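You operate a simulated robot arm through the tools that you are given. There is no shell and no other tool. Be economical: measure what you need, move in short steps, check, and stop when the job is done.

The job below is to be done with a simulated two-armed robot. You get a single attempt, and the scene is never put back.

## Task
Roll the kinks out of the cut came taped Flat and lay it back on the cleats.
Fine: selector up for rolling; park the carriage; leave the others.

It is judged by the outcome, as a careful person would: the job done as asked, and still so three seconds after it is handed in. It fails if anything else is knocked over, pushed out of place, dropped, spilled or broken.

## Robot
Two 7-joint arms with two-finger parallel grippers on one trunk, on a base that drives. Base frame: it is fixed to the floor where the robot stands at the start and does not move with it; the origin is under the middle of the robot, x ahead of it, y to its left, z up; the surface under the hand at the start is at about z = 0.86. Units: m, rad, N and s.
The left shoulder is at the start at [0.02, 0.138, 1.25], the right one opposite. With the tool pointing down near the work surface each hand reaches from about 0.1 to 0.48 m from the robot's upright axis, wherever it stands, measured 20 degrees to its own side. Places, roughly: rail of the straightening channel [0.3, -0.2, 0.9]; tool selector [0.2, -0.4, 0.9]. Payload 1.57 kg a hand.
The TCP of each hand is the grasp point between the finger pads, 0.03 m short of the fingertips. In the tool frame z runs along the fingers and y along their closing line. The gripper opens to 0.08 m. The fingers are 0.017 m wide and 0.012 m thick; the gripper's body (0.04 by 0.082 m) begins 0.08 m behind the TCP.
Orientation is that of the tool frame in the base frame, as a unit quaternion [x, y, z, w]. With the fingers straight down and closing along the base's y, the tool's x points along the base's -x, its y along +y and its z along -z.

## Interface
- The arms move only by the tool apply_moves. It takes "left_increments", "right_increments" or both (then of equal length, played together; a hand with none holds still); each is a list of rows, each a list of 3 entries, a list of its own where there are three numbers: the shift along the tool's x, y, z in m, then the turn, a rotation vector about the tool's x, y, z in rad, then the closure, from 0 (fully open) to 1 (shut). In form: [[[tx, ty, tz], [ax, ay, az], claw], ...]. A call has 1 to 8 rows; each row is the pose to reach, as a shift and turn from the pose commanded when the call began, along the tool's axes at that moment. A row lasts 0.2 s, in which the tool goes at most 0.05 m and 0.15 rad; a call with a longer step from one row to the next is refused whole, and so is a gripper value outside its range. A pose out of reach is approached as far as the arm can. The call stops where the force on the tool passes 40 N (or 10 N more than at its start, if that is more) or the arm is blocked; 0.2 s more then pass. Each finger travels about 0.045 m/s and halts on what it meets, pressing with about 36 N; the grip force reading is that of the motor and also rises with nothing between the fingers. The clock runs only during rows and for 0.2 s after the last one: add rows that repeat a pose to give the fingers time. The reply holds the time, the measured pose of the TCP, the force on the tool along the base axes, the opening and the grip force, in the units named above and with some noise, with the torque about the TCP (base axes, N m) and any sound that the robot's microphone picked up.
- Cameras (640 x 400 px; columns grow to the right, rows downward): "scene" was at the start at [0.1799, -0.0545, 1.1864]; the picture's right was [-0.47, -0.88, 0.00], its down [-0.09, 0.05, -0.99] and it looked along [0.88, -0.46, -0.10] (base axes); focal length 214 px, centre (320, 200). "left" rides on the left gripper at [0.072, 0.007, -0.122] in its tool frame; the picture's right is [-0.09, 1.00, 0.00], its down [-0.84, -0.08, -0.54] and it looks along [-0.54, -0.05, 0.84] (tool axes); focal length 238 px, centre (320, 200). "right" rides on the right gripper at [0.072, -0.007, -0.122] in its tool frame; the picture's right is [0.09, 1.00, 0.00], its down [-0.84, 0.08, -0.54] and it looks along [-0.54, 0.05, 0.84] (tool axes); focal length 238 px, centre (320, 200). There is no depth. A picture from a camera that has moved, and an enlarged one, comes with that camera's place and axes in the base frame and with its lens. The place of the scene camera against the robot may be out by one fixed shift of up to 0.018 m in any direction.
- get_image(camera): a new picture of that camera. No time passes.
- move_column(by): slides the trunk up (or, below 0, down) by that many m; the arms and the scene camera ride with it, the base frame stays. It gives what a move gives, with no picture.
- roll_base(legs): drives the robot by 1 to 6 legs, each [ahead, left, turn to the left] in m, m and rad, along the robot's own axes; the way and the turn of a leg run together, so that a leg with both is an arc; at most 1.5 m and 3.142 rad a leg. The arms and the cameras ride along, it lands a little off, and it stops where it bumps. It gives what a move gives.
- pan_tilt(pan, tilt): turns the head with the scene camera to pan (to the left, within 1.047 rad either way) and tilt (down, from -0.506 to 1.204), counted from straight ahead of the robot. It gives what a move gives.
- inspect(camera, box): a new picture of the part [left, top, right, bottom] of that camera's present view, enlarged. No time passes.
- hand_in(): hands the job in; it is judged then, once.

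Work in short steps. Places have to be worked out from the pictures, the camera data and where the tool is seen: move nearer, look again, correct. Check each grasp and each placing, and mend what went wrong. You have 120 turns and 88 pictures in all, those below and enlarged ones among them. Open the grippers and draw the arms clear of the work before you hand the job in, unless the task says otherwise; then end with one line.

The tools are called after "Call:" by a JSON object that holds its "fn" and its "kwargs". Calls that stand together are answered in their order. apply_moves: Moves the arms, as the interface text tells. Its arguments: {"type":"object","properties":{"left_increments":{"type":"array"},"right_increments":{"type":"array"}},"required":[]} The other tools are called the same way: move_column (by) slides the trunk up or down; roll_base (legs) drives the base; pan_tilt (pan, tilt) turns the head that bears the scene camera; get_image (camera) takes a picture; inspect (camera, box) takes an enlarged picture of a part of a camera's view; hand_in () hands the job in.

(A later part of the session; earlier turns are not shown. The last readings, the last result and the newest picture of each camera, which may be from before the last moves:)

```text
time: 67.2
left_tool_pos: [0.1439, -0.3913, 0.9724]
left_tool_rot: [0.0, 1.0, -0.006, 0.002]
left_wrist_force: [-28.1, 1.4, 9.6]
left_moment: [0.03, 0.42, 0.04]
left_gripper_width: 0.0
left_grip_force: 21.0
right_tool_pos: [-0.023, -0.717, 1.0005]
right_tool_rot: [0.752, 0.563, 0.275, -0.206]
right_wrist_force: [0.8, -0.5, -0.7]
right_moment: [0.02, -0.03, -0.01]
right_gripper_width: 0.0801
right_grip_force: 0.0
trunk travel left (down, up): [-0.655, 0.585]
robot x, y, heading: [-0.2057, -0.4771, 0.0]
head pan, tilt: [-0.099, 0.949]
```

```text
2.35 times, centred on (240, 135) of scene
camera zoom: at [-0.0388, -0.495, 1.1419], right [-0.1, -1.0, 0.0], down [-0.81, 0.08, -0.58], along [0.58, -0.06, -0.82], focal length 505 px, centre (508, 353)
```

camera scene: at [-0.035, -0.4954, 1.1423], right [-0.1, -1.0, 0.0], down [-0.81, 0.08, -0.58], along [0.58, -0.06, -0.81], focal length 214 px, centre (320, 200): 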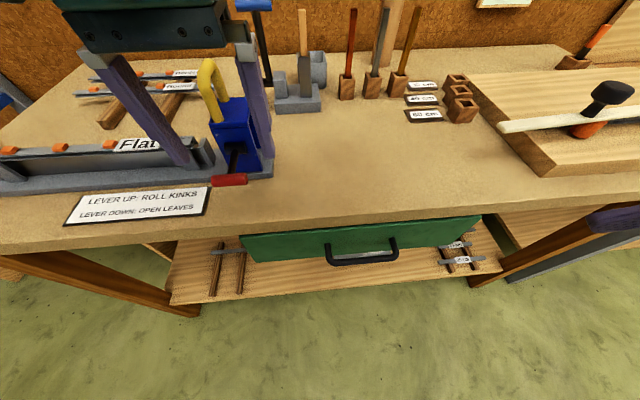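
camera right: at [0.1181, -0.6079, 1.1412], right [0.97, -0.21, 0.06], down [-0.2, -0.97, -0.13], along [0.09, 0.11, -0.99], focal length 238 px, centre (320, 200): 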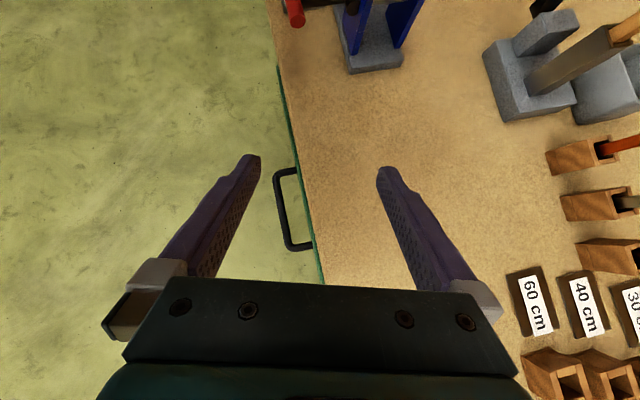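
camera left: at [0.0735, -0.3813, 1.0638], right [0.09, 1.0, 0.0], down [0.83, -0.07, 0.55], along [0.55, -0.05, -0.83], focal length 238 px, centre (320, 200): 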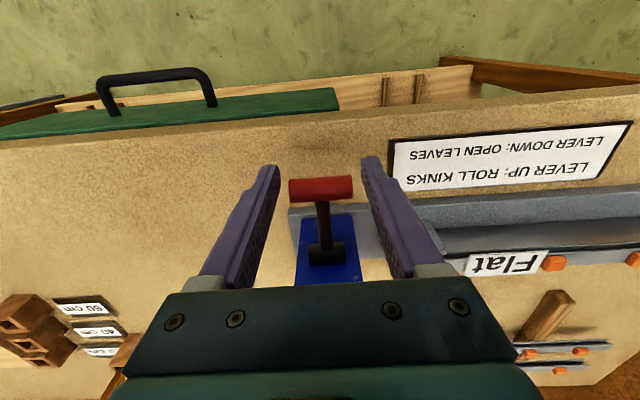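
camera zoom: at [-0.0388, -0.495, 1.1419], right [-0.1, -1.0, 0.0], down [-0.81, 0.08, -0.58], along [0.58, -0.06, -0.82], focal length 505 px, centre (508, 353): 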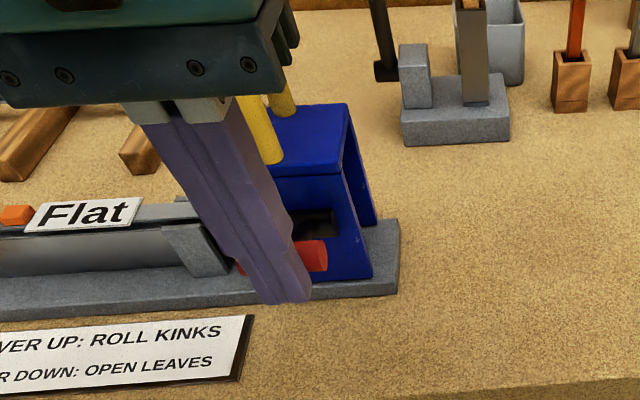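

It slipped off and the fingers shut in front of the knob. I back away and check the lever's state.

Call:
{"fn": "apply_moves", "kwargs": {"left_increments": [[[0.03, 0, 0], [0, 0, 0], 1], [[0.05, 0, -0.02], [0, 0, 0], 1], [[0.06, 0, -0.05], [0, 0, 0], 1]]}}

Call:
{"fn": "inspect", "kwargs": {"camera": "scene", "box": [160, 50, 320, 220]}}

Call:
{"fn": "get_image", "kwargs": {"camera": "left"}}

```text
time: 68.0
left_tool_pos: [0.0889, -0.3893, 1.0229]
left_tool_rot: [-0.002, 1.0, -0.004, 0.007]
left_wrist_force: [-0.4, 0.6, -0.2]
left_moment: [0.02, -0.04, -0.02]
left_gripper_width: 0.0001
left_grip_force: 21.3
right_tool_pos: [-0.0184, -0.7176, 1.001]
right_tool_rot: [0.752, 0.563, 0.277, -0.204]
right_wrist_force: [0.2, 0.9, 0.2]
right_moment: [0.01, 0.0, -0.03]
right_gripper_width: 0.0801
right_grip_force: 0.1
trunk travel left (down, up): [-0.655, 0.585]
robot x, y, heading: [-0.2064, -0.4812, 0.005]
head pan, tilt: [-0.099, 0.949]
```

```text
2.35 times, centred on (240, 135) of scene
camera zoom: at [-0.0349, -0.4953, 1.1423], right [-0.1, -1.0, 0.0], down [-0.81, 0.08, -0.58], along [0.58, -0.06, -0.81], focal length 505 px, centre (508, 353)
```

zoom: 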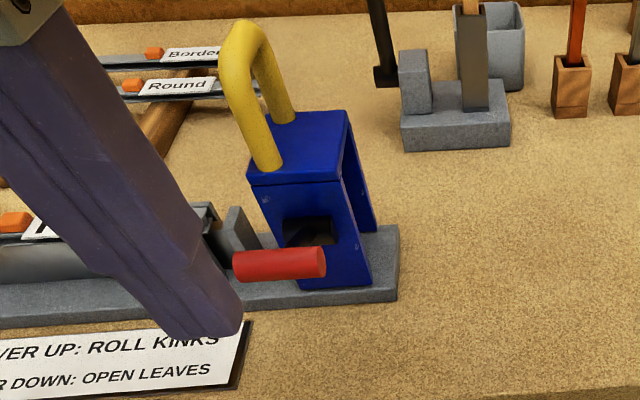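

```text
33 pictures are left
camera left: at [0.0144, -0.3816, 1.1441], right [0.09, 1.0, -0.01], down [0.83, -0.07, 0.55], along [0.55, -0.06, -0.83], focal length 238 px, centre (320, 200)
```

left: 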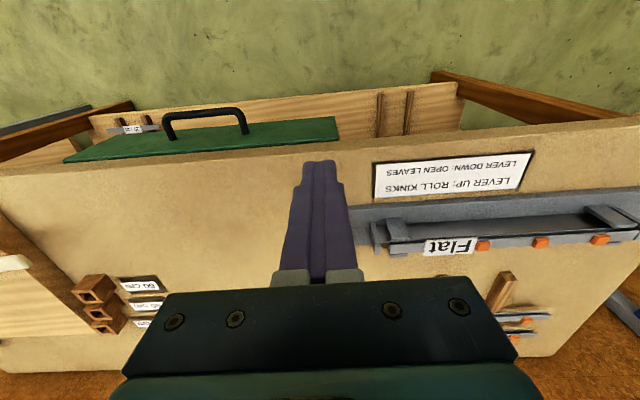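

The knob has risen to ≈(0.148, −0.40, 0.967), about +15°, and stays. I re-grip it there and lift in tiny steps to find whether that's its upper stop.

Call:
{"fn": "apply_moves", "kwargs": {"left_increments": [[[0, -0.006, 0], [0, 0, 0], 0.5], [[0, -0.006, 0], [0, 0, 0], 0], [[-0.03, -0.006, 0], [0, 0, 0], 0], [[-0.059, -0.006, 0.0], [0, 0, 0], 0], [[-0.059, -0.006, 0.03], [0, 0, 0], 0], [[-0.059, -0.006, 0.056], [0, 0, 0], 0], [[-0.059, -0.006, 0.056], [0, 0, 0], 0.5], [[-0.059, -0.006, 0.056], [0, 0, 0], 1]]}}

Call:
{"fn": "apply_moves", "kwargs": {"left_increments": [[[0, 0, 0], [0, 0, 0], 1], [[0, 0, -0.004], [0, 0, 0], 1], [[-0.001, 0, -0.008], [0, 0, 0], 1]]}}

Call:
{"fn": "get_image", "kwargs": {"camera": "left"}}

```text
time: 69.8
left_tool_pos: [0.1452, -0.3887, 0.9648]
left_tool_rot: [-0.005, 1.0, 0.001, 0.002]
left_wrist_force: [-16.5, 17.4, 7.3]
left_moment: [0.8, 0.77, 0.79]
left_gripper_width: 0.0492
left_grip_force: 8.2
right_tool_pos: [-0.02, -0.7136, 1.001]
right_tool_rot: [0.751, 0.563, 0.276, -0.206]
right_wrist_force: [0.2, 0.1, 0.1]
right_moment: [0.02, 0.01, -0.03]
right_gripper_width: 0.0801
right_grip_force: 0.1
trunk travel left (down, up): [-0.655, 0.585]
robot x, y, heading: [-0.2063, -0.4779, 0.005]
head pan, tilt: [-0.099, 0.949]
```

```text
time: 70.6
left_tool_pos: [0.1479, -0.3964, 0.975]
left_tool_rot: [-0.002, 1.0, -0.006, 0.007]
left_wrist_force: [-0.4, 0.1, 0.0]
left_moment: [0.03, 0.02, -0.01]
left_gripper_width: 0.0
left_grip_force: 22.1
right_tool_pos: [-0.0184, -0.7174, 1.0029]
right_tool_rot: [0.751, 0.563, 0.277, -0.205]
right_wrist_force: [0.5, -0.1, -0.9]
right_moment: [-0.01, 0.01, 0.0]
right_gripper_width: 0.0798
right_grip_force: 0.0
trunk travel left (down, up): [-0.655, 0.585]
robot x, y, heading: [-0.2082, -0.4759, -0.0]
head pan, tilt: [-0.099, 0.949]
```

```text
32 pictures are left
camera left: at [0.0737, -0.3889, 1.0962], right [0.09, 1.0, -0.01], down [0.83, -0.07, 0.55], along [0.55, -0.06, -0.83], focal length 238 px, centre (320, 200)
```

left: 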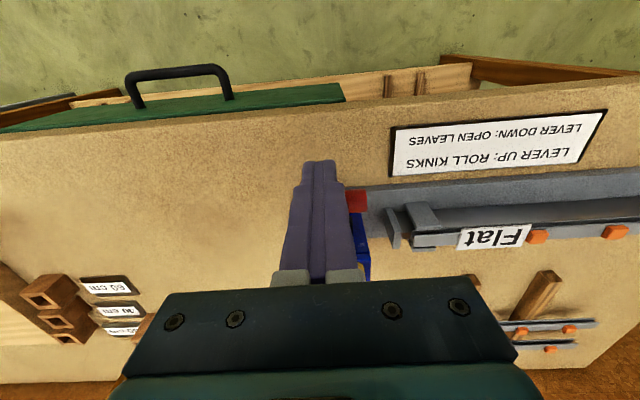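

The fingers squeezed off again with an off-centre grip. I back away, and will instead lift the knob from below with the shut fingers pitched forward. First retreat and back the base off 0.12 for room, then look.

Call:
{"fn": "apply_moves", "kwargs": {"left_increments": [[[0.03, 0, 0], [0, 0, 0], 1], [[0.05, 0, -0.02], [0, 0, 0], 1], [[0.05, 0.03, -0.05], [0, 0, 0], 1]]}}

Call:
{"fn": "roll_base", "kwargs": {"legs": [[-0.12, 0, 0]]}}

Call:
{"fn": "pan_tilt", "kwargs": {"pan": 0.15, "tilt": 0.6}}

Call:
{"fn": "inspect", "kwargs": {"camera": "scene", "box": [240, 100, 440, 260]}}

```text
time: 71.4
left_tool_pos: [0.0965, -0.3635, 1.0245]
left_tool_rot: [-0.002, 1.0, -0.004, 0.007]
left_wrist_force: [-0.2, -0.5, 0.5]
left_moment: [-0.01, 0.04, 0.0]
left_gripper_width: 0.0
left_grip_force: 21.4
right_tool_pos: [-0.0188, -0.7171, 1.0015]
right_tool_rot: [0.752, 0.563, 0.276, -0.204]
right_wrist_force: [-0.2, -0.6, 1.1]
right_moment: [-0.01, 0.05, 0.0]
right_gripper_width: 0.0803
right_grip_force: 0.1
trunk travel left (down, up): [-0.655, 0.585]
robot x, y, heading: [-0.2055, -0.4766, 0.003]
head pan, tilt: [-0.099, 0.949]
```

```text
time: 72.7
left_tool_pos: [-0.0244, -0.3622, 1.0242]
left_tool_rot: [-0.005, 1.0, -0.004, 0.006]
left_wrist_force: [-0.2, 0.7, -0.3]
left_moment: [-0.01, 0.0, 0.03]
left_gripper_width: 0.0002
left_grip_force: 21.8
right_tool_pos: [-0.1373, -0.7154, 1.0025]
right_tool_rot: [0.75, 0.565, 0.276, -0.206]
right_wrist_force: [0.1, -0.1, 0.3]
right_moment: [0.0, 0.01, 0.04]
right_gripper_width: 0.0801
right_grip_force: 0.0
trunk travel left (down, up): [-0.655, 0.585]
robot x, y, heading: [-0.3267, -0.4772, 0.008]
head pan, tilt: [-0.099, 0.949]
```

```text
time: 73.5
left_tool_pos: [-0.0246, -0.3629, 1.0246]
left_tool_rot: [-0.005, 1.0, -0.004, 0.006]
left_wrist_force: [0.4, 0.0, -0.4]
left_moment: [-0.02, 0.0, 0.01]
left_gripper_width: 0.0001
left_grip_force: 21.3
right_tool_pos: [-0.1378, -0.717, 1.0017]
right_tool_rot: [0.75, 0.565, 0.276, -0.205]
right_wrist_force: [0.2, -0.1, 0.3]
right_moment: [0.0, 0.01, 0.0]
right_gripper_width: 0.0803
right_grip_force: 0.0
trunk travel left (down, up): [-0.655, 0.585]
robot x, y, heading: [-0.3256, -0.4794, 0.012]
head pan, tilt: [0.15, 0.6]
```

```text
2.50 times, centred on (340, 180) of scene
camera zoom: at [-0.1399, -0.4747, 1.1707], right [0.16, -0.99, 0.0], down [-0.56, -0.09, -0.82], along [0.81, 0.13, -0.57], focal length 536 px, centre (270, 250)
```

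zoom: 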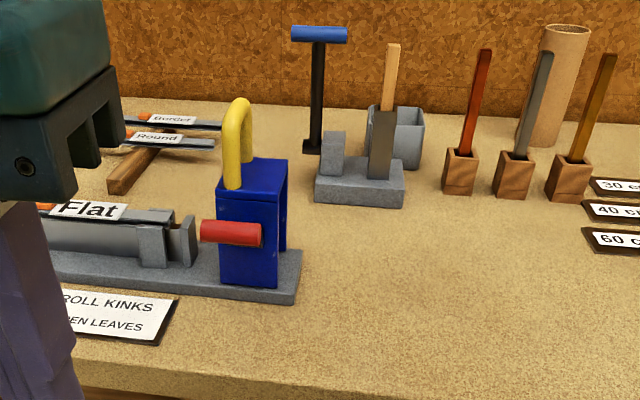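

The knob is now ≈(0.149, −0.395, 0.976), about 25° up and holding by friction, so it needs to go further. I pitch the shut left hand 50° forward and bring it in front of the knob.

Call:
{"fn": "apply_moves", "kwargs": {"left_increments": [[[-0.02, -0.005, 0], [0, -0.145, 0], 1], [[-0.04, -0.01, 0], [0, -0.29, 0], 1], [[-0.055, -0.015, 0], [0, -0.435, 0], 1], [[-0.07, -0.02, 0.005], [0, -0.58, 0], 1], [[-0.08, -0.025, 0.01], [0, -0.725, 0], 1], [[-0.09, -0.027, 0.02], [0, -0.87, 0], 1]]}}

Call:
{"fn": "get_image", "kwargs": {"camera": "left"}}

Call:
{"fn": "inspect", "kwargs": {"camera": "scene", "box": [200, 80, 440, 270]}}

```text
time: 74.9
left_tool_pos: [0.0686, -0.3884, 1.0047]
left_tool_rot: [-0.005, 0.904, -0.002, 0.428]
left_wrist_force: [0.5, 0.6, -0.2]
left_moment: [0.0, 0.01, -0.01]
left_gripper_width: 0.0002
left_grip_force: 21.5
right_tool_pos: [-0.1382, -0.7169, 1.0033]
right_tool_rot: [0.75, 0.565, 0.276, -0.205]
right_wrist_force: [0.6, 0.9, 0.4]
right_moment: [-0.03, 0.0, 0.02]
right_gripper_width: 0.0799
right_grip_force: 0.1
trunk travel left (down, up): [-0.655, 0.585]
robot x, y, heading: [-0.3256, -0.4767, 0.005]
head pan, tilt: [0.15, 0.6]
```

```text
30 pictures are left
camera left: at [-0.0735, -0.3828, 1.0269], right [0.05, 1.0, 0.06], down [0.11, -0.07, 0.99], along [0.99, -0.04, -0.11], focal length 238 px, centre (320, 200)
```

left: 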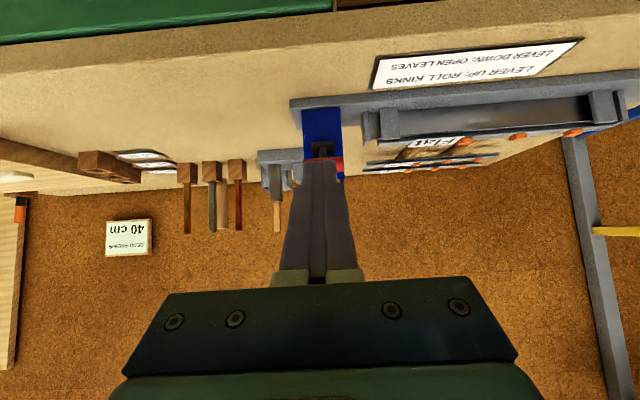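

```text
2.11 times, centred on (320, 175) of scene
camera zoom: at [-0.14, -0.4747, 1.1707], right [0.16, -0.99, 0.0], down [-0.56, -0.09, -0.82], along [0.81, 0.13, -0.57], focal length 452 px, centre (320, 253)
```

zoom: 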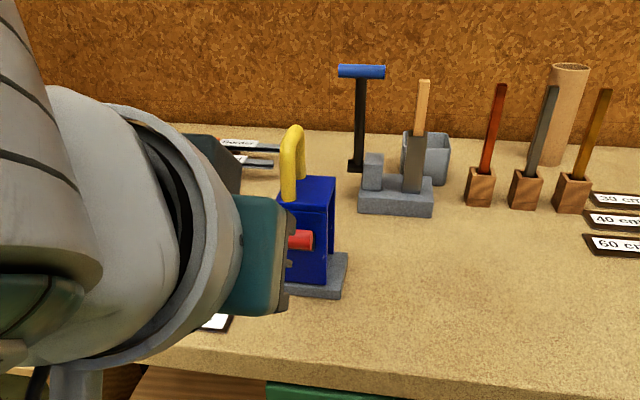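

Knob centre y≈−0.391, z≈0.97. I slide the fingertip in below-front of the knob.

Call:
{"fn": "apply_moves", "kwargs": {"left_increments": [[[0.0127, -0.002, 0.0], [0, 0, 0], 1], [[0.0127, -0.002, 0.03], [0, 0, 0], 1], [[0.0127, -0.002, 0.05], [0, 0, 0], 1], [[0.0127, -0.002, 0.0634], [0, 0, 0], 1]]}}

Call:
{"fn": "get_image", "kwargs": {"camera": "left"}}

```text
time: 75.9
left_tool_pos: [0.1078, -0.3911, 0.9551]
left_tool_rot: [-0.006, 0.904, -0.002, 0.427]
left_wrist_force: [0.1, 0.9, 0.4]
left_moment: [0.0, -0.01, 0.0]
left_gripper_width: 0.0
left_grip_force: 21.6
right_tool_pos: [-0.1367, -0.7179, 1.0008]
right_tool_rot: [0.75, 0.565, 0.276, -0.205]
right_wrist_force: [0.9, -0.5, 0.4]
right_moment: [0.03, 0.01, 0.0]
right_gripper_width: 0.0801
right_grip_force: 0.0
trunk travel left (down, up): [-0.655, 0.585]
robot x, y, heading: [-0.3253, -0.4782, 0.011]
head pan, tilt: [0.15, 0.6]
```

```text
28 pictures are left
camera left: at [-0.0333, -0.3859, 0.9769], right [0.05, 1.0, 0.06], down [0.11, -0.07, 0.99], along [0.99, -0.04, -0.12], focal length 238 px, centre (320, 200)
```

left: 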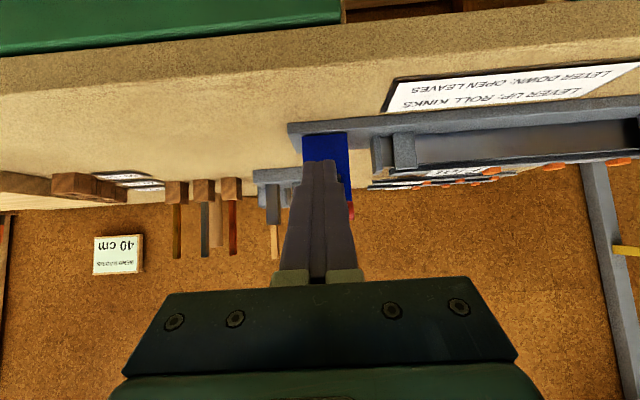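

The fist is below the knob. I push up-forward (along the hand's −x) gradually.

Call:
{"fn": "apply_moves", "kwargs": {"left_increments": [[[-0.01, 0, 0], [0, 0, 0], 1], [[-0.018, 0, 0], [0, 0, 0], 1], [[-0.024, 0, 0], [0, 0, 0], 1], [[-0.03, 0, 0], [0, 0, 0], 1], [[-0.036, 0, 0.001], [0, 0, 0], 1], [[-0.041, 0, 0.003], [0, 0, 0], 1]]}}

Call:
{"fn": "inspect", "kwargs": {"camera": "scene", "box": [200, 80, 440, 270]}}

```text
time: 77.3
left_tool_pos: [0.1341, -0.3929, 0.9857]
left_tool_rot: [-0.005, 0.904, -0.003, 0.427]
left_wrist_force: [-19.8, -0.3, 14.4]
left_moment: [0.12, -0.1, -0.11]
left_gripper_width: 0.0001
left_grip_force: 21.3
right_tool_pos: [-0.1397, -0.717, 1.002]
right_tool_rot: [0.751, 0.565, 0.275, -0.205]
right_wrist_force: [0.2, 0.1, -0.1]
right_moment: [-0.01, -0.01, 0.03]
right_gripper_width: 0.0798
right_grip_force: 0.0
trunk travel left (down, up): [-0.655, 0.585]
robot x, y, heading: [-0.3268, -0.4742, 0.007]
head pan, tilt: [0.15, 0.6]
```

```text
2.11 times, centred on (320, 175) of scene
camera zoom: at [-0.1419, -0.4744, 1.1706], right [0.16, -0.99, 0.0], down [-0.56, -0.09, -0.82], along [0.81, 0.13, -0.57], focal length 452 px, centre (320, 253)
```

zoom: 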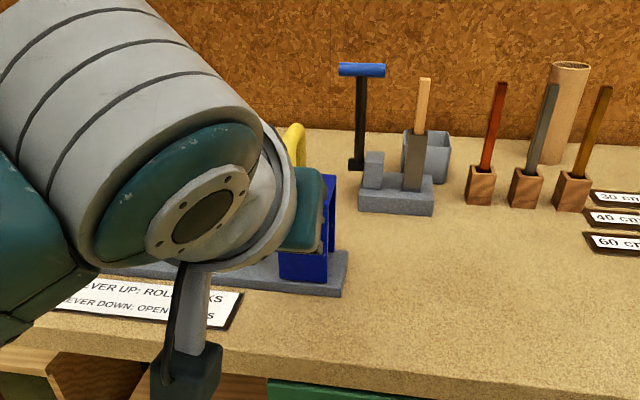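

Force acts along the finger axis, so the tip presses on something head-on. I look from the hand camera.

Call:
{"fn": "get_image", "kwargs": {"camera": "left"}}

```text
26 pictures are left
camera left: at [-0.0078, -0.3858, 1.0076], right [0.05, 1.0, 0.06], down [0.11, -0.07, 0.99], along [0.99, -0.04, -0.12], focal length 238 px, centre (320, 200)
```

left: 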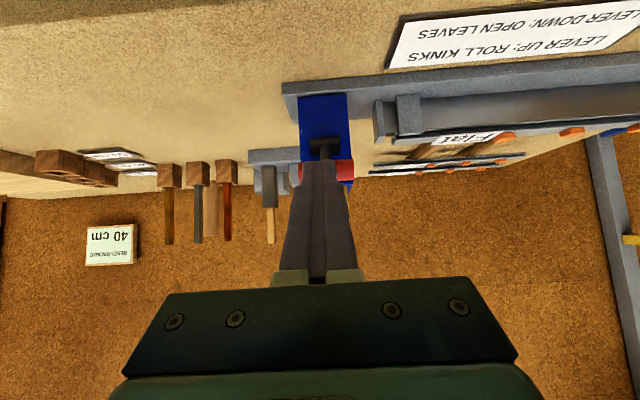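

The tip is butting the knob head-on (knob ≈(0.165, −0.39, 0.962)). I back off, go lower, slide under it and push up again.

Call:
{"fn": "apply_moves", "kwargs": {"left_increments": [[[0, 0.001, -0.03], [0, 0, 0], 1], [[0.0334, 0.001, -0.03], [0, 0, 0], 1], [[0.0334, 0.001, 0.0], [0, 0, 0], 1], [[0.0334, 0.001, 0.0235], [0, 0, 0], 1], [[0.022, 0.001, 0.0235], [0, 0, 0], 1], [[0.012, 0.001, 0.0235], [0, 0, 0], 1], [[0.004, 0.001, 0.0235], [0, 0, 0], 1], [[-0.003, 0.001, 0.0235], [0, 0, 0], 1]]}}

Call:
{"fn": "get_image", "kwargs": {"camera": "left"}}

```text
time: 79.1
left_tool_pos: [0.1548, -0.3901, 0.973]
left_tool_rot: [-0.006, 0.904, -0.003, 0.427]
left_wrist_force: [-0.8, -1.8, -0.8]
left_moment: [0.01, 0.07, 0.01]
left_gripper_width: 0.0003
left_grip_force: 21.5
right_tool_pos: [-0.1378, -0.7181, 1.0032]
right_tool_rot: [0.75, 0.565, 0.276, -0.204]
right_wrist_force: [-0.3, 0.2, 0.3]
right_moment: [0.01, 0.01, 0.0]
right_gripper_width: 0.0799
right_grip_force: 0.1
trunk travel left (down, up): [-0.655, 0.585]
robot x, y, heading: [-0.323, -0.484, 0.007]
head pan, tilt: [0.15, 0.6]
```

```text
25 pictures are left
camera left: at [0.0141, -0.3847, 0.9954], right [0.05, 1.0, 0.06], down [0.11, -0.07, 0.99], along [0.99, -0.04, -0.12], focal length 238 px, centre (320, 200)
```

left: 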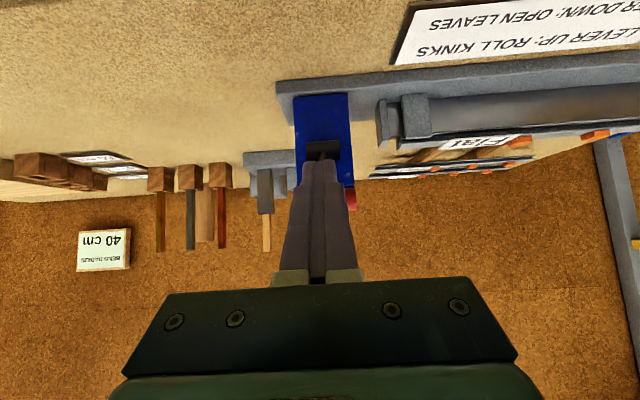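

The lever is now raised to ~60° (knob ≈(0.18, 0.973), pivot z≈0.935) with no load. Continue pushing until the upper stop.

Call:
{"fn": "apply_moves", "kwargs": {"left_increments": [[[-0.006, 0, -0.003], [0, 0, 0], 1], [[-0.012, 0, -0.003], [0, 0, 0], 1], [[-0.017, 0, -0.001], [0, 0, 0], 1], [[-0.022, 0, 0.001], [0, 0, 0], 1], [[-0.027, 0, 0.003], [0, 0, 0], 1]]}}

Call:
{"fn": "get_image", "kwargs": {"camera": "left"}}

```text
time: 80.2
left_tool_pos: [0.1612, -0.3913, 0.9781]
left_tool_rot: [-0.006, 0.912, -0.002, 0.41]
left_wrist_force: [-13.2, -0.9, -8.8]
left_moment: [-0.05, 0.46, 0.01]
left_gripper_width: 0.0
left_grip_force: 21.0
right_tool_pos: [-0.1426, -0.7165, 1.0009]
right_tool_rot: [0.751, 0.564, 0.275, -0.206]
right_wrist_force: [-0.4, 0.1, 0.1]
right_moment: [-0.02, 0.01, -0.04]
right_gripper_width: 0.0801
right_grip_force: 0.1
trunk travel left (down, up): [-0.655, 0.585]
robot x, y, heading: [-0.3241, -0.4786, 0.01]
head pan, tilt: [0.15, 0.6]
stopped in row 5 (left hand): the force on the tool passed its limit at 44 N (the readings are from after the stop); the commanded pose is now the measured one
```

```text
24 pictures are left
camera left: at [0.0208, -0.3852, 1.0055], right [0.05, 1.0, 0.06], down [0.15, -0.07, 0.99], along [0.99, -0.04, -0.15], focal length 238 px, centre (320, 200)
```

left: 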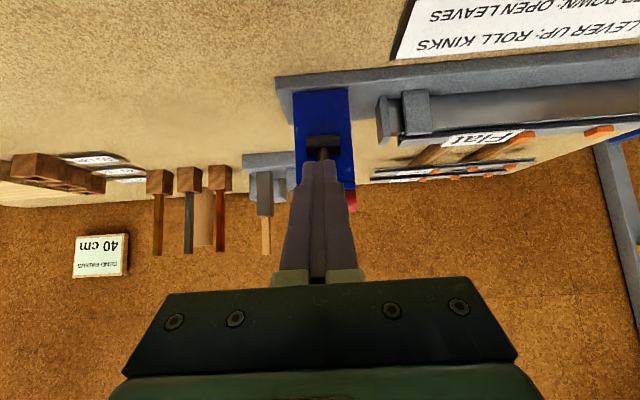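

44 N resistance across the finger: the lever is against its upper stop. I retreat along the fingers, then return the hand to vertical.

Call:
{"fn": "apply_moves", "kwargs": {"left_increments": [[[0.006, 0, -0.03], [0, 0, 0], 1], [[0.0, 0, -0.07], [0, 0, 0], 1], [[0.0, 0, -0.1], [0, 0.14, 0], 0.7], [[0.0, 0, -0.13], [0, 0.28, 0], 0.4], [[0.0, 0, -0.13], [0, 0.42, 0], 0.4], [[0.0, 0, -0.13], [0, 0.56, 0], 0.4], [[0.0, 0, -0.13], [0, 0.7, 0], 0.4], [[0.0, 0, -0.13], [0, 0.84, 0], 0.4]]}}

Call:
{"fn": "inspect", "kwargs": {"camera": "scene", "box": [240, 90, 400, 210]}}

```text
time: 82.0
left_tool_pos: [0.1072, -0.3849, 1.052]
left_tool_rot: [-0.01, 1.0, -0.001, 0.01]
left_wrist_force: [0.2, 0.2, -0.3]
left_moment: [0.01, 0.03, 0.01]
left_gripper_width: 0.0478
left_grip_force: 0.1
left hand out of reach, approached as far as the arm can: row 6, 7, 8
right_tool_pos: [-0.1374, -0.7168, 1.002]
right_tool_rot: [0.75, 0.565, 0.276, -0.205]
right_wrist_force: [-0.3, -0.2, 0.3]
right_moment: [0.02, -0.03, -0.04]
right_gripper_width: 0.0799
right_grip_force: 0.1
trunk travel left (down, up): [-0.655, 0.585]
robot x, y, heading: [-0.328, -0.4763, 0.006]
head pan, tilt: [0.15, 0.6]
```

```text
3.33 times, centred on (320, 150) of scene
camera zoom: at [-0.136, -0.483, 1.1836], right [0.06, -1.0, 0.0], down [-0.44, -0.03, -0.9], along [0.9, 0.05, -0.44], focal length 715 px, centre (320, 367)
```

zoom: 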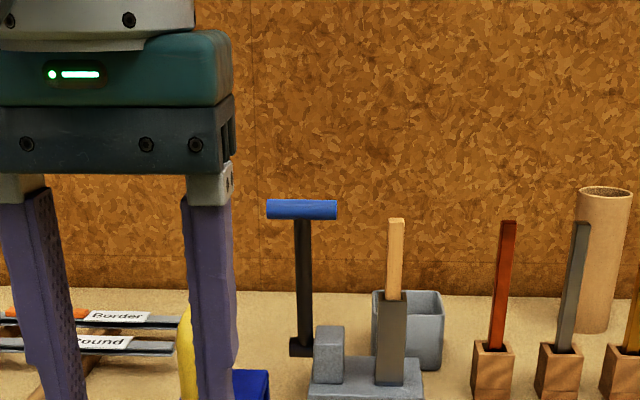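

The hand is clear; arm flagged reach limits. I test with a small retreat, and drive left then forward to the position for working the handle.

Call:
{"fn": "apply_moves", "kwargs": {"left_increments": [[[0.01, 0, -0.01], [0, 0, 0], 0.2], [[0.03, 0, -0.02], [0, 0, 0], 0], [[0.03, 0, -0.02], [0, 0, 0], 0]]}}

Call:
{"fn": "roll_base", "kwargs": {"legs": [[0, 0.137, 0], [0.2, 0, 0]]}}

Call:
{"fn": "pan_tilt", "kwargs": {"pan": -0.15, "tilt": 0.8}}

Call:
{"fn": "get_image", "kwargs": {"camera": "scene"}}

```text
time: 82.8
left_tool_pos: [0.1088, -0.3873, 1.0546]
left_tool_rot: [-0.01, 1.0, -0.001, 0.012]
left_wrist_force: [-0.5, -0.1, 0.2]
left_moment: [-0.03, -0.02, -0.01]
left_gripper_width: 0.08
left_grip_force: 0.0
left hand out of reach, approached as far as the arm can: row 1, 2, 3
right_tool_pos: [-0.1379, -0.7163, 1.0014]
right_tool_rot: [0.749, 0.566, 0.275, -0.206]
right_wrist_force: [0.2, 0.2, 0.0]
right_moment: [-0.01, 0.02, -0.02]
right_gripper_width: 0.0802
right_grip_force: 0.1
trunk travel left (down, up): [-0.655, 0.585]
robot x, y, heading: [-0.3273, -0.4769, 0.008]
head pan, tilt: [0.15, 0.6]
```

```text
time: 85.3
left_tool_pos: [0.3059, -0.2566, 1.0538]
left_tool_rot: [-0.006, 1.0, -0.002, 0.012]
left_wrist_force: [-0.4, 0.5, -0.5]
left_moment: [0.06, 0.01, -0.01]
left_gripper_width: 0.0801
left_grip_force: 0.1
right_tool_pos: [0.0566, -0.583, 1.0019]
right_tool_rot: [0.752, 0.562, 0.276, -0.204]
right_wrist_force: [-0.1, -0.3, 0.2]
right_moment: [0.04, -0.04, -0.01]
right_gripper_width: 0.0801
right_grip_force: 0.1
trunk travel left (down, up): [-0.655, 0.585]
robot x, y, heading: [-0.1276, -0.3421, -0.002]
head pan, tilt: [0.15, 0.6]
```

```text
time: 86.1
left_tool_pos: [0.3065, -0.257, 1.056]
left_tool_rot: [-0.006, 1.0, -0.001, 0.014]
left_wrist_force: [0.4, -0.4, -0.3]
left_moment: [-0.01, 0.0, 0.02]
left_gripper_width: 0.0799
left_grip_force: 0.2
right_tool_pos: [0.0563, -0.5842, 1.0033]
right_tool_rot: [0.753, 0.561, 0.277, -0.204]
right_wrist_force: [-0.5, 0.7, 0.2]
right_moment: [-0.05, 0.03, -0.02]
right_gripper_width: 0.0802
right_grip_force: 0.0
trunk travel left (down, up): [-0.655, 0.585]
robot x, y, heading: [-0.131, -0.343, -0.005]
head pan, tilt: [-0.15, 0.799]
```

```text
22 pictures are left
camera scene: at [0.0483, -0.3667, 1.1539], right [-0.15, -0.99, 0.0], down [-0.71, 0.11, -0.7], along [0.69, -0.1, -0.72], focal length 214 px, centre (320, 200)
```

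scene: 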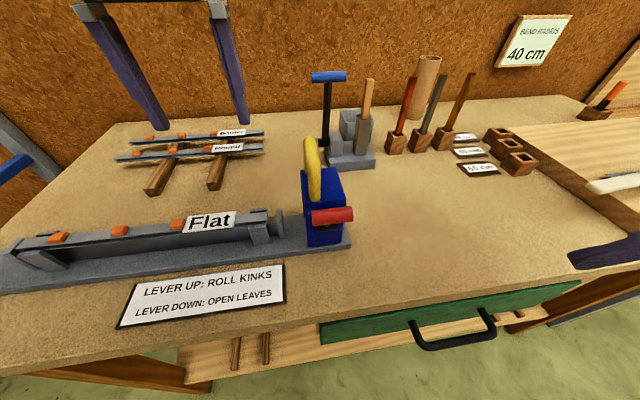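

Lever stays up. Now I try moving the hand to hover beside/above the handle (bar ≈(0.25, −0.385, 1.02)).

Call:
{"fn": "apply_moves", "kwargs": {"left_increments": [[[0.014, -0.02, -0.015], [0, 0, 0], 0], [[0.028, -0.03, -0.03], [0, 0, 0], 0], [[0.042, -0.045, -0.03], [0, 0, 0], 0], [[0.056, -0.06, -0.03], [0, 0, 0], 0]]}}

```text
time: 87.1
left_tool_pos: [0.2992, -0.3158, 1.0747]
left_tool_rot: [-0.006, 1.0, 0.0, 0.012]
left_wrist_force: [-0.6, -1.0, 0.5]
left_moment: [0.0, -0.03, 0.01]
left_gripper_width: 0.08
left_grip_force: 0.1
left hand out of reach, approached as far as the arm can: row 1, 2, 3, 4
right_tool_pos: [0.0558, -0.5842, 1.001]
right_tool_rot: [0.753, 0.56, 0.277, -0.204]
right_wrist_force: [0.2, -0.5, 0.8]
right_moment: [-0.02, 0.0, 0.0]
right_gripper_width: 0.0801
right_grip_force: 0.0
trunk travel left (down, up): [-0.655, 0.585]
robot x, y, heading: [-0.1273, -0.3431, 0.0]
head pan, tilt: [-0.15, 0.799]
```

The elbow is locked straight again; I use the known cure: slide left away from the head, pitch fingers back far, then return.

Call:
{"fn": "apply_moves", "kwargs": {"left_increments": [[[0, 0.045, 0], [0, 0, 0], 0], [[0, 0.09, 0], [0, 0, 0], 0], [[0, 0.135, 0], [0, 0.14, 0], 0], [[0, 0.15, 0], [0, 0.28, 0], 0], [[0, 0.15, 0], [0, 0.42, 0], 0], [[0, 0.15, 0], [0, 0.56, 0], 0], [[0, 0.15, 0], [0, 0.7, 0], 0], [[0, 0.15, 0], [0, 0.84, 0], 0]]}}

Call:
{"fn": "apply_moves", "kwargs": {"left_increments": [[[0, 0, 0], [0, 0.14, 0], 0], [[0, 0, 0], [0, 0.28, 0], 0], [[0, 0, 0], [0, 0.42, 0], 0], [[0, 0, 0], [0, 0.56, 0], 0], [[0, 0, 0], [0, 0.42, 0], 0], [[0, 0, 0], [0, 0.28, 0], 0]]}}

```text
time: 88.9
left_tool_pos: [0.1859, -0.186, 1.0903]
left_tool_rot: [-0.006, 0.919, -0.001, -0.395]
left_wrist_force: [0.0, -1.2, -1.3]
left_moment: [0.09, 0.01, -0.11]
left_gripper_width: 0.0799
left_grip_force: 0.1
left hand out of reach, approached as far as the arm can: row 1, 2, 5, 6, 7, 8
right_tool_pos: [0.0554, -0.5839, 1.0024]
right_tool_rot: [0.753, 0.561, 0.277, -0.203]
right_wrist_force: [-1.0, -0.1, -0.6]
right_moment: [0.03, 0.0, -0.01]
right_gripper_width: 0.0798
right_grip_force: 0.1
trunk travel left (down, up): [-0.655, 0.585]
robot x, y, heading: [-0.1303, -0.3413, -0.0]
head pan, tilt: [-0.15, 0.799]
```

```text
time: 90.3
left_tool_pos: [0.1153, -0.1485, 1.0951]
left_tool_rot: [-0.002, 0.844, 0.001, -0.536]
left_wrist_force: [-0.2, 0.1, 1.0]
left_moment: [0.01, 0.0, -0.03]
left_gripper_width: 0.0803
left_grip_force: 0.0
left hand out of reach, approached as far as the arm can: row 1, 2, 3, 4, 5, 6
right_tool_pos: [0.0554, -0.5831, 1.0012]
right_tool_rot: [0.753, 0.561, 0.277, -0.203]
right_wrist_force: [0.0, 0.4, 0.2]
right_moment: [0.0, -0.01, 0.0]
right_gripper_width: 0.0799
right_grip_force: 0.1
trunk travel left (down, up): [-0.655, 0.585]
robot x, y, heading: [-0.1259, -0.3468, -0.006]
head pan, tilt: [-0.15, 0.799]
```

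Not bent enough yet; pitch further past horizontal, then come back.

Call:
{"fn": "apply_moves", "kwargs": {"left_increments": [[[0, 0, 0], [0, 0.14, 0], 0], [[0, 0, 0], [0, 0.28, 0], 0], [[0, 0, 0], [0, 0.42, 0], 0], [[0, 0, 0], [0, 0.56, 0], 0], [[0, 0, 0], [0, 0.7, 0], 0], [[0, 0, 0], [0, 0.7, 0], 0]]}}

Call:
{"fn": "apply_moves", "kwargs": {"left_increments": [[[0, 0, 0], [0, -0.14, 0], 0], [[0, 0, 0], [0, -0.28, 0], 0], [[0, 0, 0], [0, -0.42, 0], 0], [[0, 0, 0], [0, -0.56, 0], 0], [[0, 0, 0], [0, -0.7, 0], 0], [[0, 0, 0], [0, -0.84, 0], 0], [[0, 0, 0], [0, -0.98, 0], 0]]}}

```text
time: 91.7
left_tool_pos: [-0.0148, -0.1326, 1.0926]
left_tool_rot: [0.004, -0.622, 0.006, 0.783]
left_wrist_force: [0.1, -0.1, 0.7]
left_moment: [0.0, -0.02, 0.03]
left_gripper_width: 0.08
left_grip_force: 0.1
left hand out of reach, approached as far as the arm can: row 1, 2, 3, 4, 5, 6
right_tool_pos: [0.0556, -0.5841, 1.0018]
right_tool_rot: [0.753, 0.562, 0.277, -0.204]
right_wrist_force: [0.2, -0.5, 1.0]
right_moment: [0.01, 0.01, -0.03]
right_gripper_width: 0.0799
right_grip_force: 0.1
trunk travel left (down, up): [-0.655, 0.585]
robot x, y, heading: [-0.1269, -0.344, -0.001]
head pan, tilt: [-0.15, 0.799]
```

```text
time: 93.0
left_tool_pos: [-0.0426, -0.1007, 1.0664]
left_tool_rot: [-0.002, 0.804, -0.002, -0.595]
left_wrist_force: [1.1, 0.0, -0.5]
left_moment: [-0.02, 0.06, -0.02]
left_gripper_width: 0.0801
left_grip_force: 0.2
left hand out of reach, approached as far as the arm can: row 2, 3, 4, 5, 6
right_tool_pos: [0.0556, -0.5855, 1.0018]
right_tool_rot: [0.753, 0.562, 0.276, -0.204]
right_wrist_force: [-0.1, -0.5, -0.9]
right_moment: [0.01, 0.02, 0.0]
right_gripper_width: 0.0797
right_grip_force: 0.1
trunk travel left (down, up): [-0.655, 0.585]
robot x, y, heading: [-0.1349, -0.343, -0.003]
head pan, tilt: [-0.15, 0.799]
stopped in row 6 (left hand): the arm was blocked; the commanded pose is now the measured one
```

Bent now and the command is reset. I unwind the pitch while moving forward.

Call:
{"fn": "apply_moves", "kwargs": {"left_increments": [[[-0.009, -0.005, -0.03], [0, -0.13, 0], 0], [[-0.018, -0.01, -0.06], [0, -0.26, 0], 0], [[-0.027, -0.015, -0.09], [0, -0.4, 0], 0], [[-0.036, -0.02, -0.12], [0, -0.54, 0], 0], [[-0.044, -0.025, -0.145], [0, -0.68, 0], 0], [[-0.053, -0.03, -0.17], [0, -0.82, 0], 0], [[-0.061, -0.04, -0.2], [0, -0.96, 0], 0], [[-0.07, -0.05, -0.23], [0, -1.1, 0], 0]]}}

```text
time: 93.7
left_tool_pos: [-0.0098, -0.1092, 1.045]
left_tool_rot: [-0.001, 0.838, 0.002, -0.546]
left_wrist_force: [0.2, 0.4, 0.2]
left_moment: [-0.01, 0.0, -0.01]
left_gripper_width: 0.08
left_grip_force: 0.1
left hand out of reach, approached as far as the arm can: row 2, 3
right_tool_pos: [0.0562, -0.584, 1.0014]
right_tool_rot: [0.753, 0.561, 0.277, -0.204]
right_wrist_force: [-0.7, 0.7, -0.7]
right_moment: [-0.01, -0.02, -0.02]
right_gripper_width: 0.0801
right_grip_force: 0.0
trunk travel left (down, up): [-0.655, 0.585]
robot x, y, heading: [-0.1315, -0.3429, -0.0]
head pan, tilt: [-0.15, 0.799]
stopped in row 3 (left hand): the arm was blocked; the commanded pose is now the measured one
```

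Progress but still limited; I move forward and up first without rotating.

Call:
{"fn": "apply_moves", "kwargs": {"left_increments": [[[0.01, 0, -0.03], [0, 0, 0], 0], [[0.02, 0, -0.06], [0, 0, 0], 0], [[0.03, 0, -0.09], [0, 0, 0], 0], [[0.035, 0, -0.12], [0, 0, 0], 0], [[0.04, 0, -0.15], [0, 0, 0], 0]]}}

```text
time: 95.0
left_tool_pos: [0.0924, -0.1383, 1.1188]
left_tool_rot: [0.062, 0.803, 0.073, -0.588]
left_wrist_force: [0.3, -0.9, -0.7]
left_moment: [-0.02, 0.0, -0.01]
left_gripper_width: 0.08
left_grip_force: 0.1
left hand out of reach, approached as far as the arm can: row 5
right_tool_pos: [0.0555, -0.5836, 1.0014]
right_tool_rot: [0.753, 0.562, 0.277, -0.204]
right_wrist_force: [-0.1, -0.2, 0.0]
right_moment: [-0.02, -0.02, 0.0]
right_gripper_width: 0.0801
right_grip_force: 0.0
trunk travel left (down, up): [-0.655, 0.585]
robot x, y, heading: [-0.1291, -0.3446, -0.002]
head pan, tilt: [-0.15, 0.799]
stopped in row 5 (left hand): the arm was blocked; the commanded pose is now the measured one
```

Now rotate toward vertical holding the position.

Call:
{"fn": "apply_moves", "kwargs": {"left_increments": [[[0, 0, 0], [0.017, -0.14, -0.015], 0], [[0, 0, 0], [0.034, -0.28, -0.03], 0], [[0, 0, 0], [0.052, -0.42, -0.045], 0], [[0, 0, 0], [0.07, -0.56, -0.06], 0], [[0, 0, 0], [0.087, -0.7, -0.075], 0], [[0, 0, 0], [0.104, -0.84, -0.09], 0]]}}

```text
time: 95.7
left_tool_pos: [0.0752, -0.1237, 1.0767]
left_tool_rot: [0.06, 0.831, 0.056, -0.55]
left_wrist_force: [-0.3, -0.2, 0.0]
left_moment: [0.0, -0.03, 0.01]
left_gripper_width: 0.0801
left_grip_force: 0.0
left hand out of reach, approached as far as the arm can: row 1, 2, 3
right_tool_pos: [0.0564, -0.5839, 1.0009]
right_tool_rot: [0.753, 0.562, 0.276, -0.204]
right_wrist_force: [0.8, 0.0, 0.2]
right_moment: [-0.01, 0.03, 0.0]
right_gripper_width: 0.0798
right_grip_force: 0.0
trunk travel left (down, up): [-0.655, 0.585]
robot x, y, heading: [-0.1299, -0.3431, -0.003]
head pan, tilt: [-0.15, 0.799]
stopped in row 3 (left hand): the arm was blocked; the commanded pose is now the measured one
```

I lower the hand relative to the shoulder (raise trunk 0.12), then rotate.

Call:
{"fn": "move_column", "kwargs": {"by": 0.12}}

Call:
{"fn": "apply_moves", "kwargs": {"left_increments": [[[-0.01, 0, 0.01], [0, 0, 0], 0], [[-0.04, 0, -0.005], [0, -0.1, 0], 0], [[-0.07, 0, -0.015], [0.02, -0.22, -0.015], 0], [[-0.1, 0, -0.025], [0.03, -0.35, -0.03], 0], [[-0.12, 0, -0.035], [0.05, -0.48, -0.045], 0], [[-0.13, 0, -0.045], [0.07, -0.6, -0.06], 0], [[-0.13, 0, -0.05], [0.09, -0.72, -0.075], 0], [[-0.13, 0, -0.05], [0.1, -0.85, -0.09], 0]]}}

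```text
time: 97.2
left_tool_pos: [0.0753, -0.1227, 1.1976]
left_tool_rot: [0.059, 0.831, 0.055, -0.55]
left_wrist_force: [0.0, -1.2, -1.0]
left_moment: [0.01, 0.01, -0.03]
left_gripper_width: 0.0799
left_grip_force: 0.0
right_tool_pos: [0.0568, -0.5839, 1.1225]
right_tool_rot: [0.753, 0.561, 0.276, -0.203]
right_wrist_force: [0.2, 1.3, -0.4]
right_moment: [0.01, 0.0, 0.0]
right_gripper_width: 0.08
right_grip_force: 0.0
trunk travel left (down, up): [-0.775, 0.465]
robot x, y, heading: [-0.1296, -0.3421, -0.003]
head pan, tilt: [-0.15, 0.799]
```

```text
time: 99.2
left_tool_pos: [0.1514, -0.1288, 1.0681]
left_tool_rot: [0.017, 0.979, 0.009, -0.201]
left_wrist_force: [0.6, 0.5, -0.4]
left_moment: [-0.04, 0.02, -0.01]
left_gripper_width: 0.0799
left_grip_force: 0.0
left hand out of reach, approached as far as the arm can: row 8
right_tool_pos: [0.0559, -0.5845, 1.1227]
right_tool_rot: [0.753, 0.561, 0.277, -0.204]
right_wrist_force: [0.4, -0.2, 0.4]
right_moment: [-0.01, 0.03, -0.01]
right_gripper_width: 0.08
right_grip_force: 0.1
trunk travel left (down, up): [-0.775, 0.465]
robot x, y, heading: [-0.1314, -0.3422, -0.004]
head pan, tilt: [-0.15, 0.799]
stopped in row 8 (left hand): the arm was blocked; the commanded pose is now the measured one
```

That works with the trunk higher. Finish to vertical while moving forward, then drive forward 0.05.

Call:
{"fn": "apply_moves", "kwargs": {"left_increments": [[[-0.02, -0.01, -0.01], [0.005, -0.1, -0.008], 0], [[-0.045, -0.02, -0.02], [0.01, -0.2, -0.015], 0], [[-0.07, -0.035, -0.03], [0.015, -0.3, -0.022], 0], [[-0.092, -0.05, -0.039], [0.02, -0.405, -0.03], 0]]}}

Call:
{"fn": "roll_base", "kwargs": {"legs": [[0.05, 0, 0]]}}

```text
time: 100.2
left_tool_pos: [0.2718, -0.1609, 1.0632]
left_tool_rot: [0.0, 1.0, -0.003, 0.004]
left_wrist_force: [-0.2, -0.5, 0.3]
left_moment: [0.0, 0.0, -0.02]
left_gripper_width: 0.0799
left_grip_force: 0.0
left hand out of reach, approached as far as the arm can: row 1, 2, 3, 4
right_tool_pos: [0.055, -0.5844, 1.1216]
right_tool_rot: [0.752, 0.562, 0.277, -0.204]
right_wrist_force: [-0.2, -0.3, 0.4]
right_moment: [0.02, 0.02, 0.01]
right_gripper_width: 0.0799
right_grip_force: 0.0
trunk travel left (down, up): [-0.775, 0.465]
robot x, y, heading: [-0.1289, -0.3439, 0.002]
head pan, tilt: [-0.15, 0.799]
```

```text
time: 101.1
left_tool_pos: [0.3199, -0.16, 1.0618]
left_tool_rot: [0.001, 1.0, -0.003, 0.001]
left_wrist_force: [-0.4, -0.3, 0.2]
left_moment: [-0.02, 0.01, 0.03]
left_gripper_width: 0.0801
left_grip_force: 0.0
right_tool_pos: [0.1051, -0.5825, 1.1222]
right_tool_rot: [0.752, 0.562, 0.276, -0.204]
right_wrist_force: [0.6, 0.1, 0.1]
right_moment: [0.04, 0.04, -0.01]
right_gripper_width: 0.0799
right_grip_force: 0.1
trunk travel left (down, up): [-0.775, 0.465]
robot x, y, heading: [-0.0805, -0.3413, 0.0]
head pan, tilt: [-0.15, 0.799]
```

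I test whether the arm responds normally here by moving toward the handle in small steps (right and slightly back).

Call:
{"fn": "apply_moves", "kwargs": {"left_increments": [[[0.02, 0, 0], [0, 0, 0], 0], [[0.04, -0.02, 0], [0, 0, 0], 0], [[0.06, -0.04, 0], [0, 0, 0], 0]]}}

```text
time: 101.9
left_tool_pos: [0.3054, -0.1505, 1.0495]
left_tool_rot: [0.001, 1.0, -0.002, 0.001]
left_wrist_force: [0.1, 0.0, 0.2]
left_moment: [0.0, 0.0, 0.01]
left_gripper_width: 0.0799
left_grip_force: 0.0
left hand out of reach, approached as far as the arm can: row 1, 2, 3
right_tool_pos: [0.1062, -0.5837, 1.1216]
right_tool_rot: [0.753, 0.562, 0.276, -0.204]
right_wrist_force: [0.3, 0.2, -1.0]
right_moment: [0.0, 0.01, -0.01]
right_gripper_width: 0.08
right_grip_force: 0.0
trunk travel left (down, up): [-0.775, 0.465]
robot x, y, heading: [-0.083, -0.3405, -0.0]
head pan, tilt: [-0.15, 0.799]
```

Still locked. I pitch back ~0.6 while pulling inward, and check when the flag clears.

Call:
{"fn": "apply_moves", "kwargs": {"left_increments": [[[0, 0, 0], [0, 0.14, 0], 0], [[0, 0, 0], [0, 0.28, 0], 0], [[0, 0, 0], [0, 0.42, 0], 0], [[0, 0, 0], [0, 0.56, 0], 0], [[0, 0, 0], [0, 0.7, 0], 0], [[0, 0, 0], [0, 0.84, 0], 0], [[0, 0, 0], [0, 0.98, 0], 0], [[0, 0, 0], [0, 1.1, 0], 0]]}}

Call:
{"fn": "pan_tilt", "kwargs": {"pan": 0.9, "tilt": 0.1}}

Call:
{"fn": "get_image", "kwargs": {"camera": "scene"}}

```text
time: 103.7
left_tool_pos: [0.1761, -0.1441, 1.1075]
left_tool_rot: [0.002, 0.861, -0.002, -0.509]
left_wrist_force: [0.8, -0.6, 1.1]
left_moment: [0.02, -0.04, 0.01]
left_gripper_width: 0.0799
left_grip_force: 0.1
left hand out of reach, approached as far as the arm can: row 3, 4, 5, 6, 7, 8
right_tool_pos: [0.1061, -0.5833, 1.1218]
right_tool_rot: [0.753, 0.561, 0.277, -0.203]
right_wrist_force: [-0.2, 0.4, 0.0]
right_moment: [-0.02, -0.03, 0.02]
right_gripper_width: 0.0802
right_grip_force: 0.1
trunk travel left (down, up): [-0.775, 0.465]
robot x, y, heading: [-0.0795, -0.3455, -0.001]
head pan, tilt: [-0.15, 0.799]
```

```text
time: 105.0
left_tool_pos: [0.1751, -0.1433, 1.1074]
left_tool_rot: [0.002, 0.862, -0.001, -0.507]
left_wrist_force: [-1.0, 0.2, -0.2]
left_moment: [-0.01, 0.03, -0.01]
left_gripper_width: 0.0801
left_grip_force: 0.1
right_tool_pos: [0.1072, -0.5835, 1.1222]
right_tool_rot: [0.752, 0.562, 0.276, -0.204]
right_wrist_force: [-0.4, 0.7, 0.4]
right_moment: [0.02, -0.02, 0.02]
right_gripper_width: 0.0801
right_grip_force: 0.0
trunk travel left (down, up): [-0.775, 0.465]
robot x, y, heading: [-0.0775, -0.3466, 0.002]
head pan, tilt: [0.901, 0.099]
```

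```text
21 pictures are left
camera scene: at [0.0758, -0.2825, 1.3368], right [0.78, -0.62, 0.0], down [-0.06, -0.08, -0.99], along [0.62, 0.78, -0.1], focal length 214 px, centre (320, 200)
```

scene: 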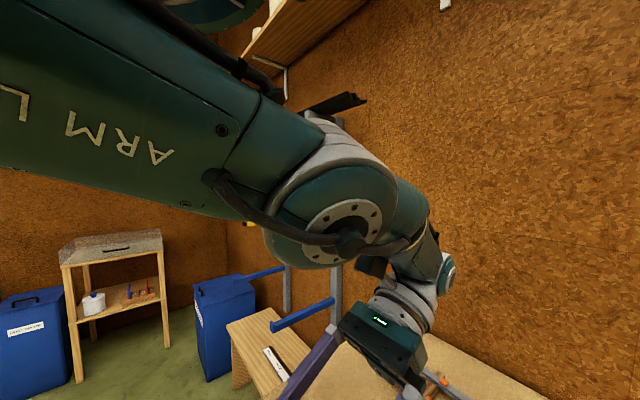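

Rows 1–2 (slight back-pitch) were reachable, so the exact vertical is what fails here. I unwind to a pitch of about 0.25 and stay with that.

Call:
{"fn": "apply_moves", "kwargs": {"left_increments": [[[0, 0, 0], [0, -0.14, 0], 0], [[0, 0, 0], [0, -0.28, 0], 0], [[0, 0, 0], [0, -0.42, 0], 0], [[0, 0, 0], [0, -0.56, 0], 0], [[0, 0, 0], [0, -0.7, 0], 0], [[0, 0, 0], [0, -0.82, 0], 0], [[0, 0, 0], [0, -0.82, 0], 0]]}}

```text
time: 106.3
left_tool_pos: [0.1367, -0.1121, 1.0664]
left_tool_rot: [0.004, 0.967, -0.004, -0.254]
left_wrist_force: [0.3, 0.4, 0.1]
left_moment: [0.01, -0.02, 0.01]
left_gripper_width: 0.0803
left_grip_force: 0.1
left hand out of reach, approached as far as the arm can: row 4, 5, 6
right_tool_pos: [0.1072, -0.5839, 1.122]
right_tool_rot: [0.754, 0.561, 0.277, -0.203]
right_wrist_force: [-0.6, 0.7, 0.3]
right_moment: [-0.01, 0.01, -0.01]
right_gripper_width: 0.08
right_grip_force: 0.1
trunk travel left (down, up): [-0.775, 0.465]
robot x, y, heading: [-0.0794, -0.3472, -0.003]
head pan, tilt: [0.901, 0.099]
stopped in row 6 (left hand): the arm was blocked; the commanded pose is now the measured one
```

The elbow is bent again. The head facing left may itself be obstructing the arm, so I turn it to the right, then move the hand toward the handle with pitch ≈0.3.

Call:
{"fn": "pan_tilt", "kwargs": {"pan": -0.6, "tilt": 0.75}}

Call:
{"fn": "apply_moves", "kwargs": {"left_increments": [[[-0.017, -0.02, -0.016], [0, -0.04, 0], 0], [[-0.034, -0.045, -0.033], [0, -0.08, 0], 0], [[-0.05, -0.075, -0.049], [0, -0.12, 0], 0], [[-0.067, -0.105, -0.065], [0, -0.16, 0], 0], [[-0.084, -0.138, -0.082], [0, -0.2, 0], 0]]}}

```text
time: 107.9
left_tool_pos: [0.1368, -0.1116, 1.0662]
left_tool_rot: [0.005, 0.967, -0.003, -0.254]
left_wrist_force: [-0.2, 0.4, 0.0]
left_moment: [0.01, -0.01, 0.0]
left_gripper_width: 0.08
left_grip_force: 0.1
right_tool_pos: [0.1062, -0.5849, 1.1217]
right_tool_rot: [0.753, 0.562, 0.277, -0.204]
right_wrist_force: [0.0, -0.4, -0.2]
right_moment: [0.0, 0.0, -0.02]
right_gripper_width: 0.0798
right_grip_force: 0.0
trunk travel left (down, up): [-0.775, 0.465]
robot x, y, heading: [-0.0809, -0.3408, -0.003]
head pan, tilt: [-0.6, 0.75]
```

```text
time: 109.1
left_tool_pos: [0.2998, -0.2436, 1.0831]
left_tool_rot: [0.003, 0.988, -0.004, -0.157]
left_wrist_force: [0.7, -0.9, 0.2]
left_moment: [0.03, -0.02, -0.04]
left_gripper_width: 0.0798
left_grip_force: 0.0
left hand out of reach, approached as far as the arm can: row 1, 2, 3, 4, 5
right_tool_pos: [0.106, -0.5845, 1.1215]
right_tool_rot: [0.752, 0.562, 0.276, -0.204]
right_wrist_force: [0.2, 0.4, -0.2]
right_moment: [0.01, 0.0, 0.02]
right_gripper_width: 0.0798
right_grip_force: 0.1
trunk travel left (down, up): [-0.775, 0.465]
robot x, y, heading: [-0.0774, -0.342, -0.003]
head pan, tilt: [-0.6, 0.75]
```

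High vertical poses with zero yaw trap the arm; the first successful recovery was done with yaw ≈ −1. I repeat that: yaw first, then pitch back and return.

Call:
{"fn": "apply_moves", "kwargs": {"left_increments": [[[0, 0, 0], [0, 0, -0.14], 0.5], [[0, 0, 0], [0, 0, -0.28], 0.5], [[0, 0, 0], [0, 0, -0.42], 0.5], [[0, 0, 0], [0, 0, -0.56], 0.5], [[0, 0, 0], [0, 0, -0.7], 0.5], [[0, 0, 0], [0, 0, -0.84], 0.5], [[0, 0, 0], [0, 0, -0.97], 0.5]]}}

Call:
{"fn": "apply_moves", "kwargs": {"left_increments": [[[0, 0.015, 0], [-0.107, 0.074, 0], 0.5], [[0, 0.03, 0], [-0.214, 0.147, 0], 0.5], [[0, 0.045, 0], [-0.322, 0.221, 0], 0.5], [[0, 0.06, 0], [-0.429, 0.294, 0], 0.5], [[0, 0.06, 0], [-0.536, 0.368, 0], 0.5], [[0, 0.06, 0], [-0.643, 0.441, 0], 0.5], [[0, 0.06, 0], [-0.75, 0.515, 0], 0.5], [[0, 0.06, 0], [-0.86, 0.59, 0], 0.5]]}}

```text
time: 110.7
left_tool_pos: [0.3013, -0.2428, 1.0843]
left_tool_rot: [-0.459, 0.875, 0.07, -0.14]
left_wrist_force: [-0.5, 0.0, 0.4]
left_moment: [0.0, -0.01, -0.01]
left_gripper_width: 0.04
left_grip_force: 0.1
right_tool_pos: [0.1055, -0.5844, 1.1215]
right_tool_rot: [0.752, 0.562, 0.276, -0.204]
right_wrist_force: [-0.5, 0.6, 0.1]
right_moment: [0.01, -0.01, 0.02]
right_gripper_width: 0.08
right_grip_force: 0.1
trunk travel left (down, up): [-0.775, 0.465]
robot x, y, heading: [-0.0821, -0.3419, -0.002]
head pan, tilt: [-0.6, 0.75]
```

```text
time: 112.5
left_tool_pos: [0.1162, -0.1742, 1.1755]
left_tool_rot: [-0.359, 0.696, 0.288, -0.551]
left_wrist_force: [0.2, 0.1, -0.3]
left_moment: [0.0, -0.02, 0.01]
left_gripper_width: 0.0399
left_grip_force: 0.1
left hand out of reach, approached as far as the arm can: row 2, 3, 4, 5, 6, 7, 8
right_tool_pos: [0.1057, -0.5845, 1.1221]
right_tool_rot: [0.753, 0.562, 0.277, -0.203]
right_wrist_force: [0.2, 0.2, 0.9]
right_moment: [0.0, 0.01, 0.0]
right_gripper_width: 0.0799
right_grip_force: 0.1
trunk travel left (down, up): [-0.775, 0.465]
robot x, y, heading: [-0.0795, -0.3472, -0.001]
head pan, tilt: [-0.6, 0.75]
```

Now reverse the pitch (this worked the first time).

Call:
{"fn": "apply_moves", "kwargs": {"left_increments": [[[0, 0, 0], [0.107, -0.074, 0], 0.5], [[0, 0, 0], [0.214, -0.147, 0], 0.5], [[0, 0, 0], [0.322, -0.221, 0], 0.5], [[0, 0, 0], [0.429, -0.294, 0], 0.5], [[0, 0, 0], [0.536, -0.368, 0], 0.5], [[0, 0, 0], [0.643, -0.441, 0], 0.5], [[0, 0, 0], [0.75, -0.515, 0], 0.5]]}}

```text
time: 113.7
left_tool_pos: [0.0995, -0.1262, 1.1392]
left_tool_rot: [-0.406, 0.786, 0.214, -0.414]
left_wrist_force: [0.3, -0.6, -0.3]
left_moment: [0.0, -0.01, -0.02]
left_gripper_width: 0.0402
left_grip_force: 0.0
left hand out of reach, approached as far as the arm can: row 1, 2, 3, 4, 5
right_tool_pos: [0.1065, -0.583, 1.1226]
right_tool_rot: [0.753, 0.561, 0.277, -0.204]
right_wrist_force: [0.6, 0.0, 0.4]
right_moment: [-0.02, 0.02, 0.03]
right_gripper_width: 0.0798
right_grip_force: 0.1
trunk travel left (down, up): [-0.775, 0.465]
robot x, y, heading: [-0.0793, -0.3444, -0.002]
head pan, tilt: [-0.6, 0.75]
stopped in row 5 (left hand): the arm was blocked; the commanded pose is now the measured one
```

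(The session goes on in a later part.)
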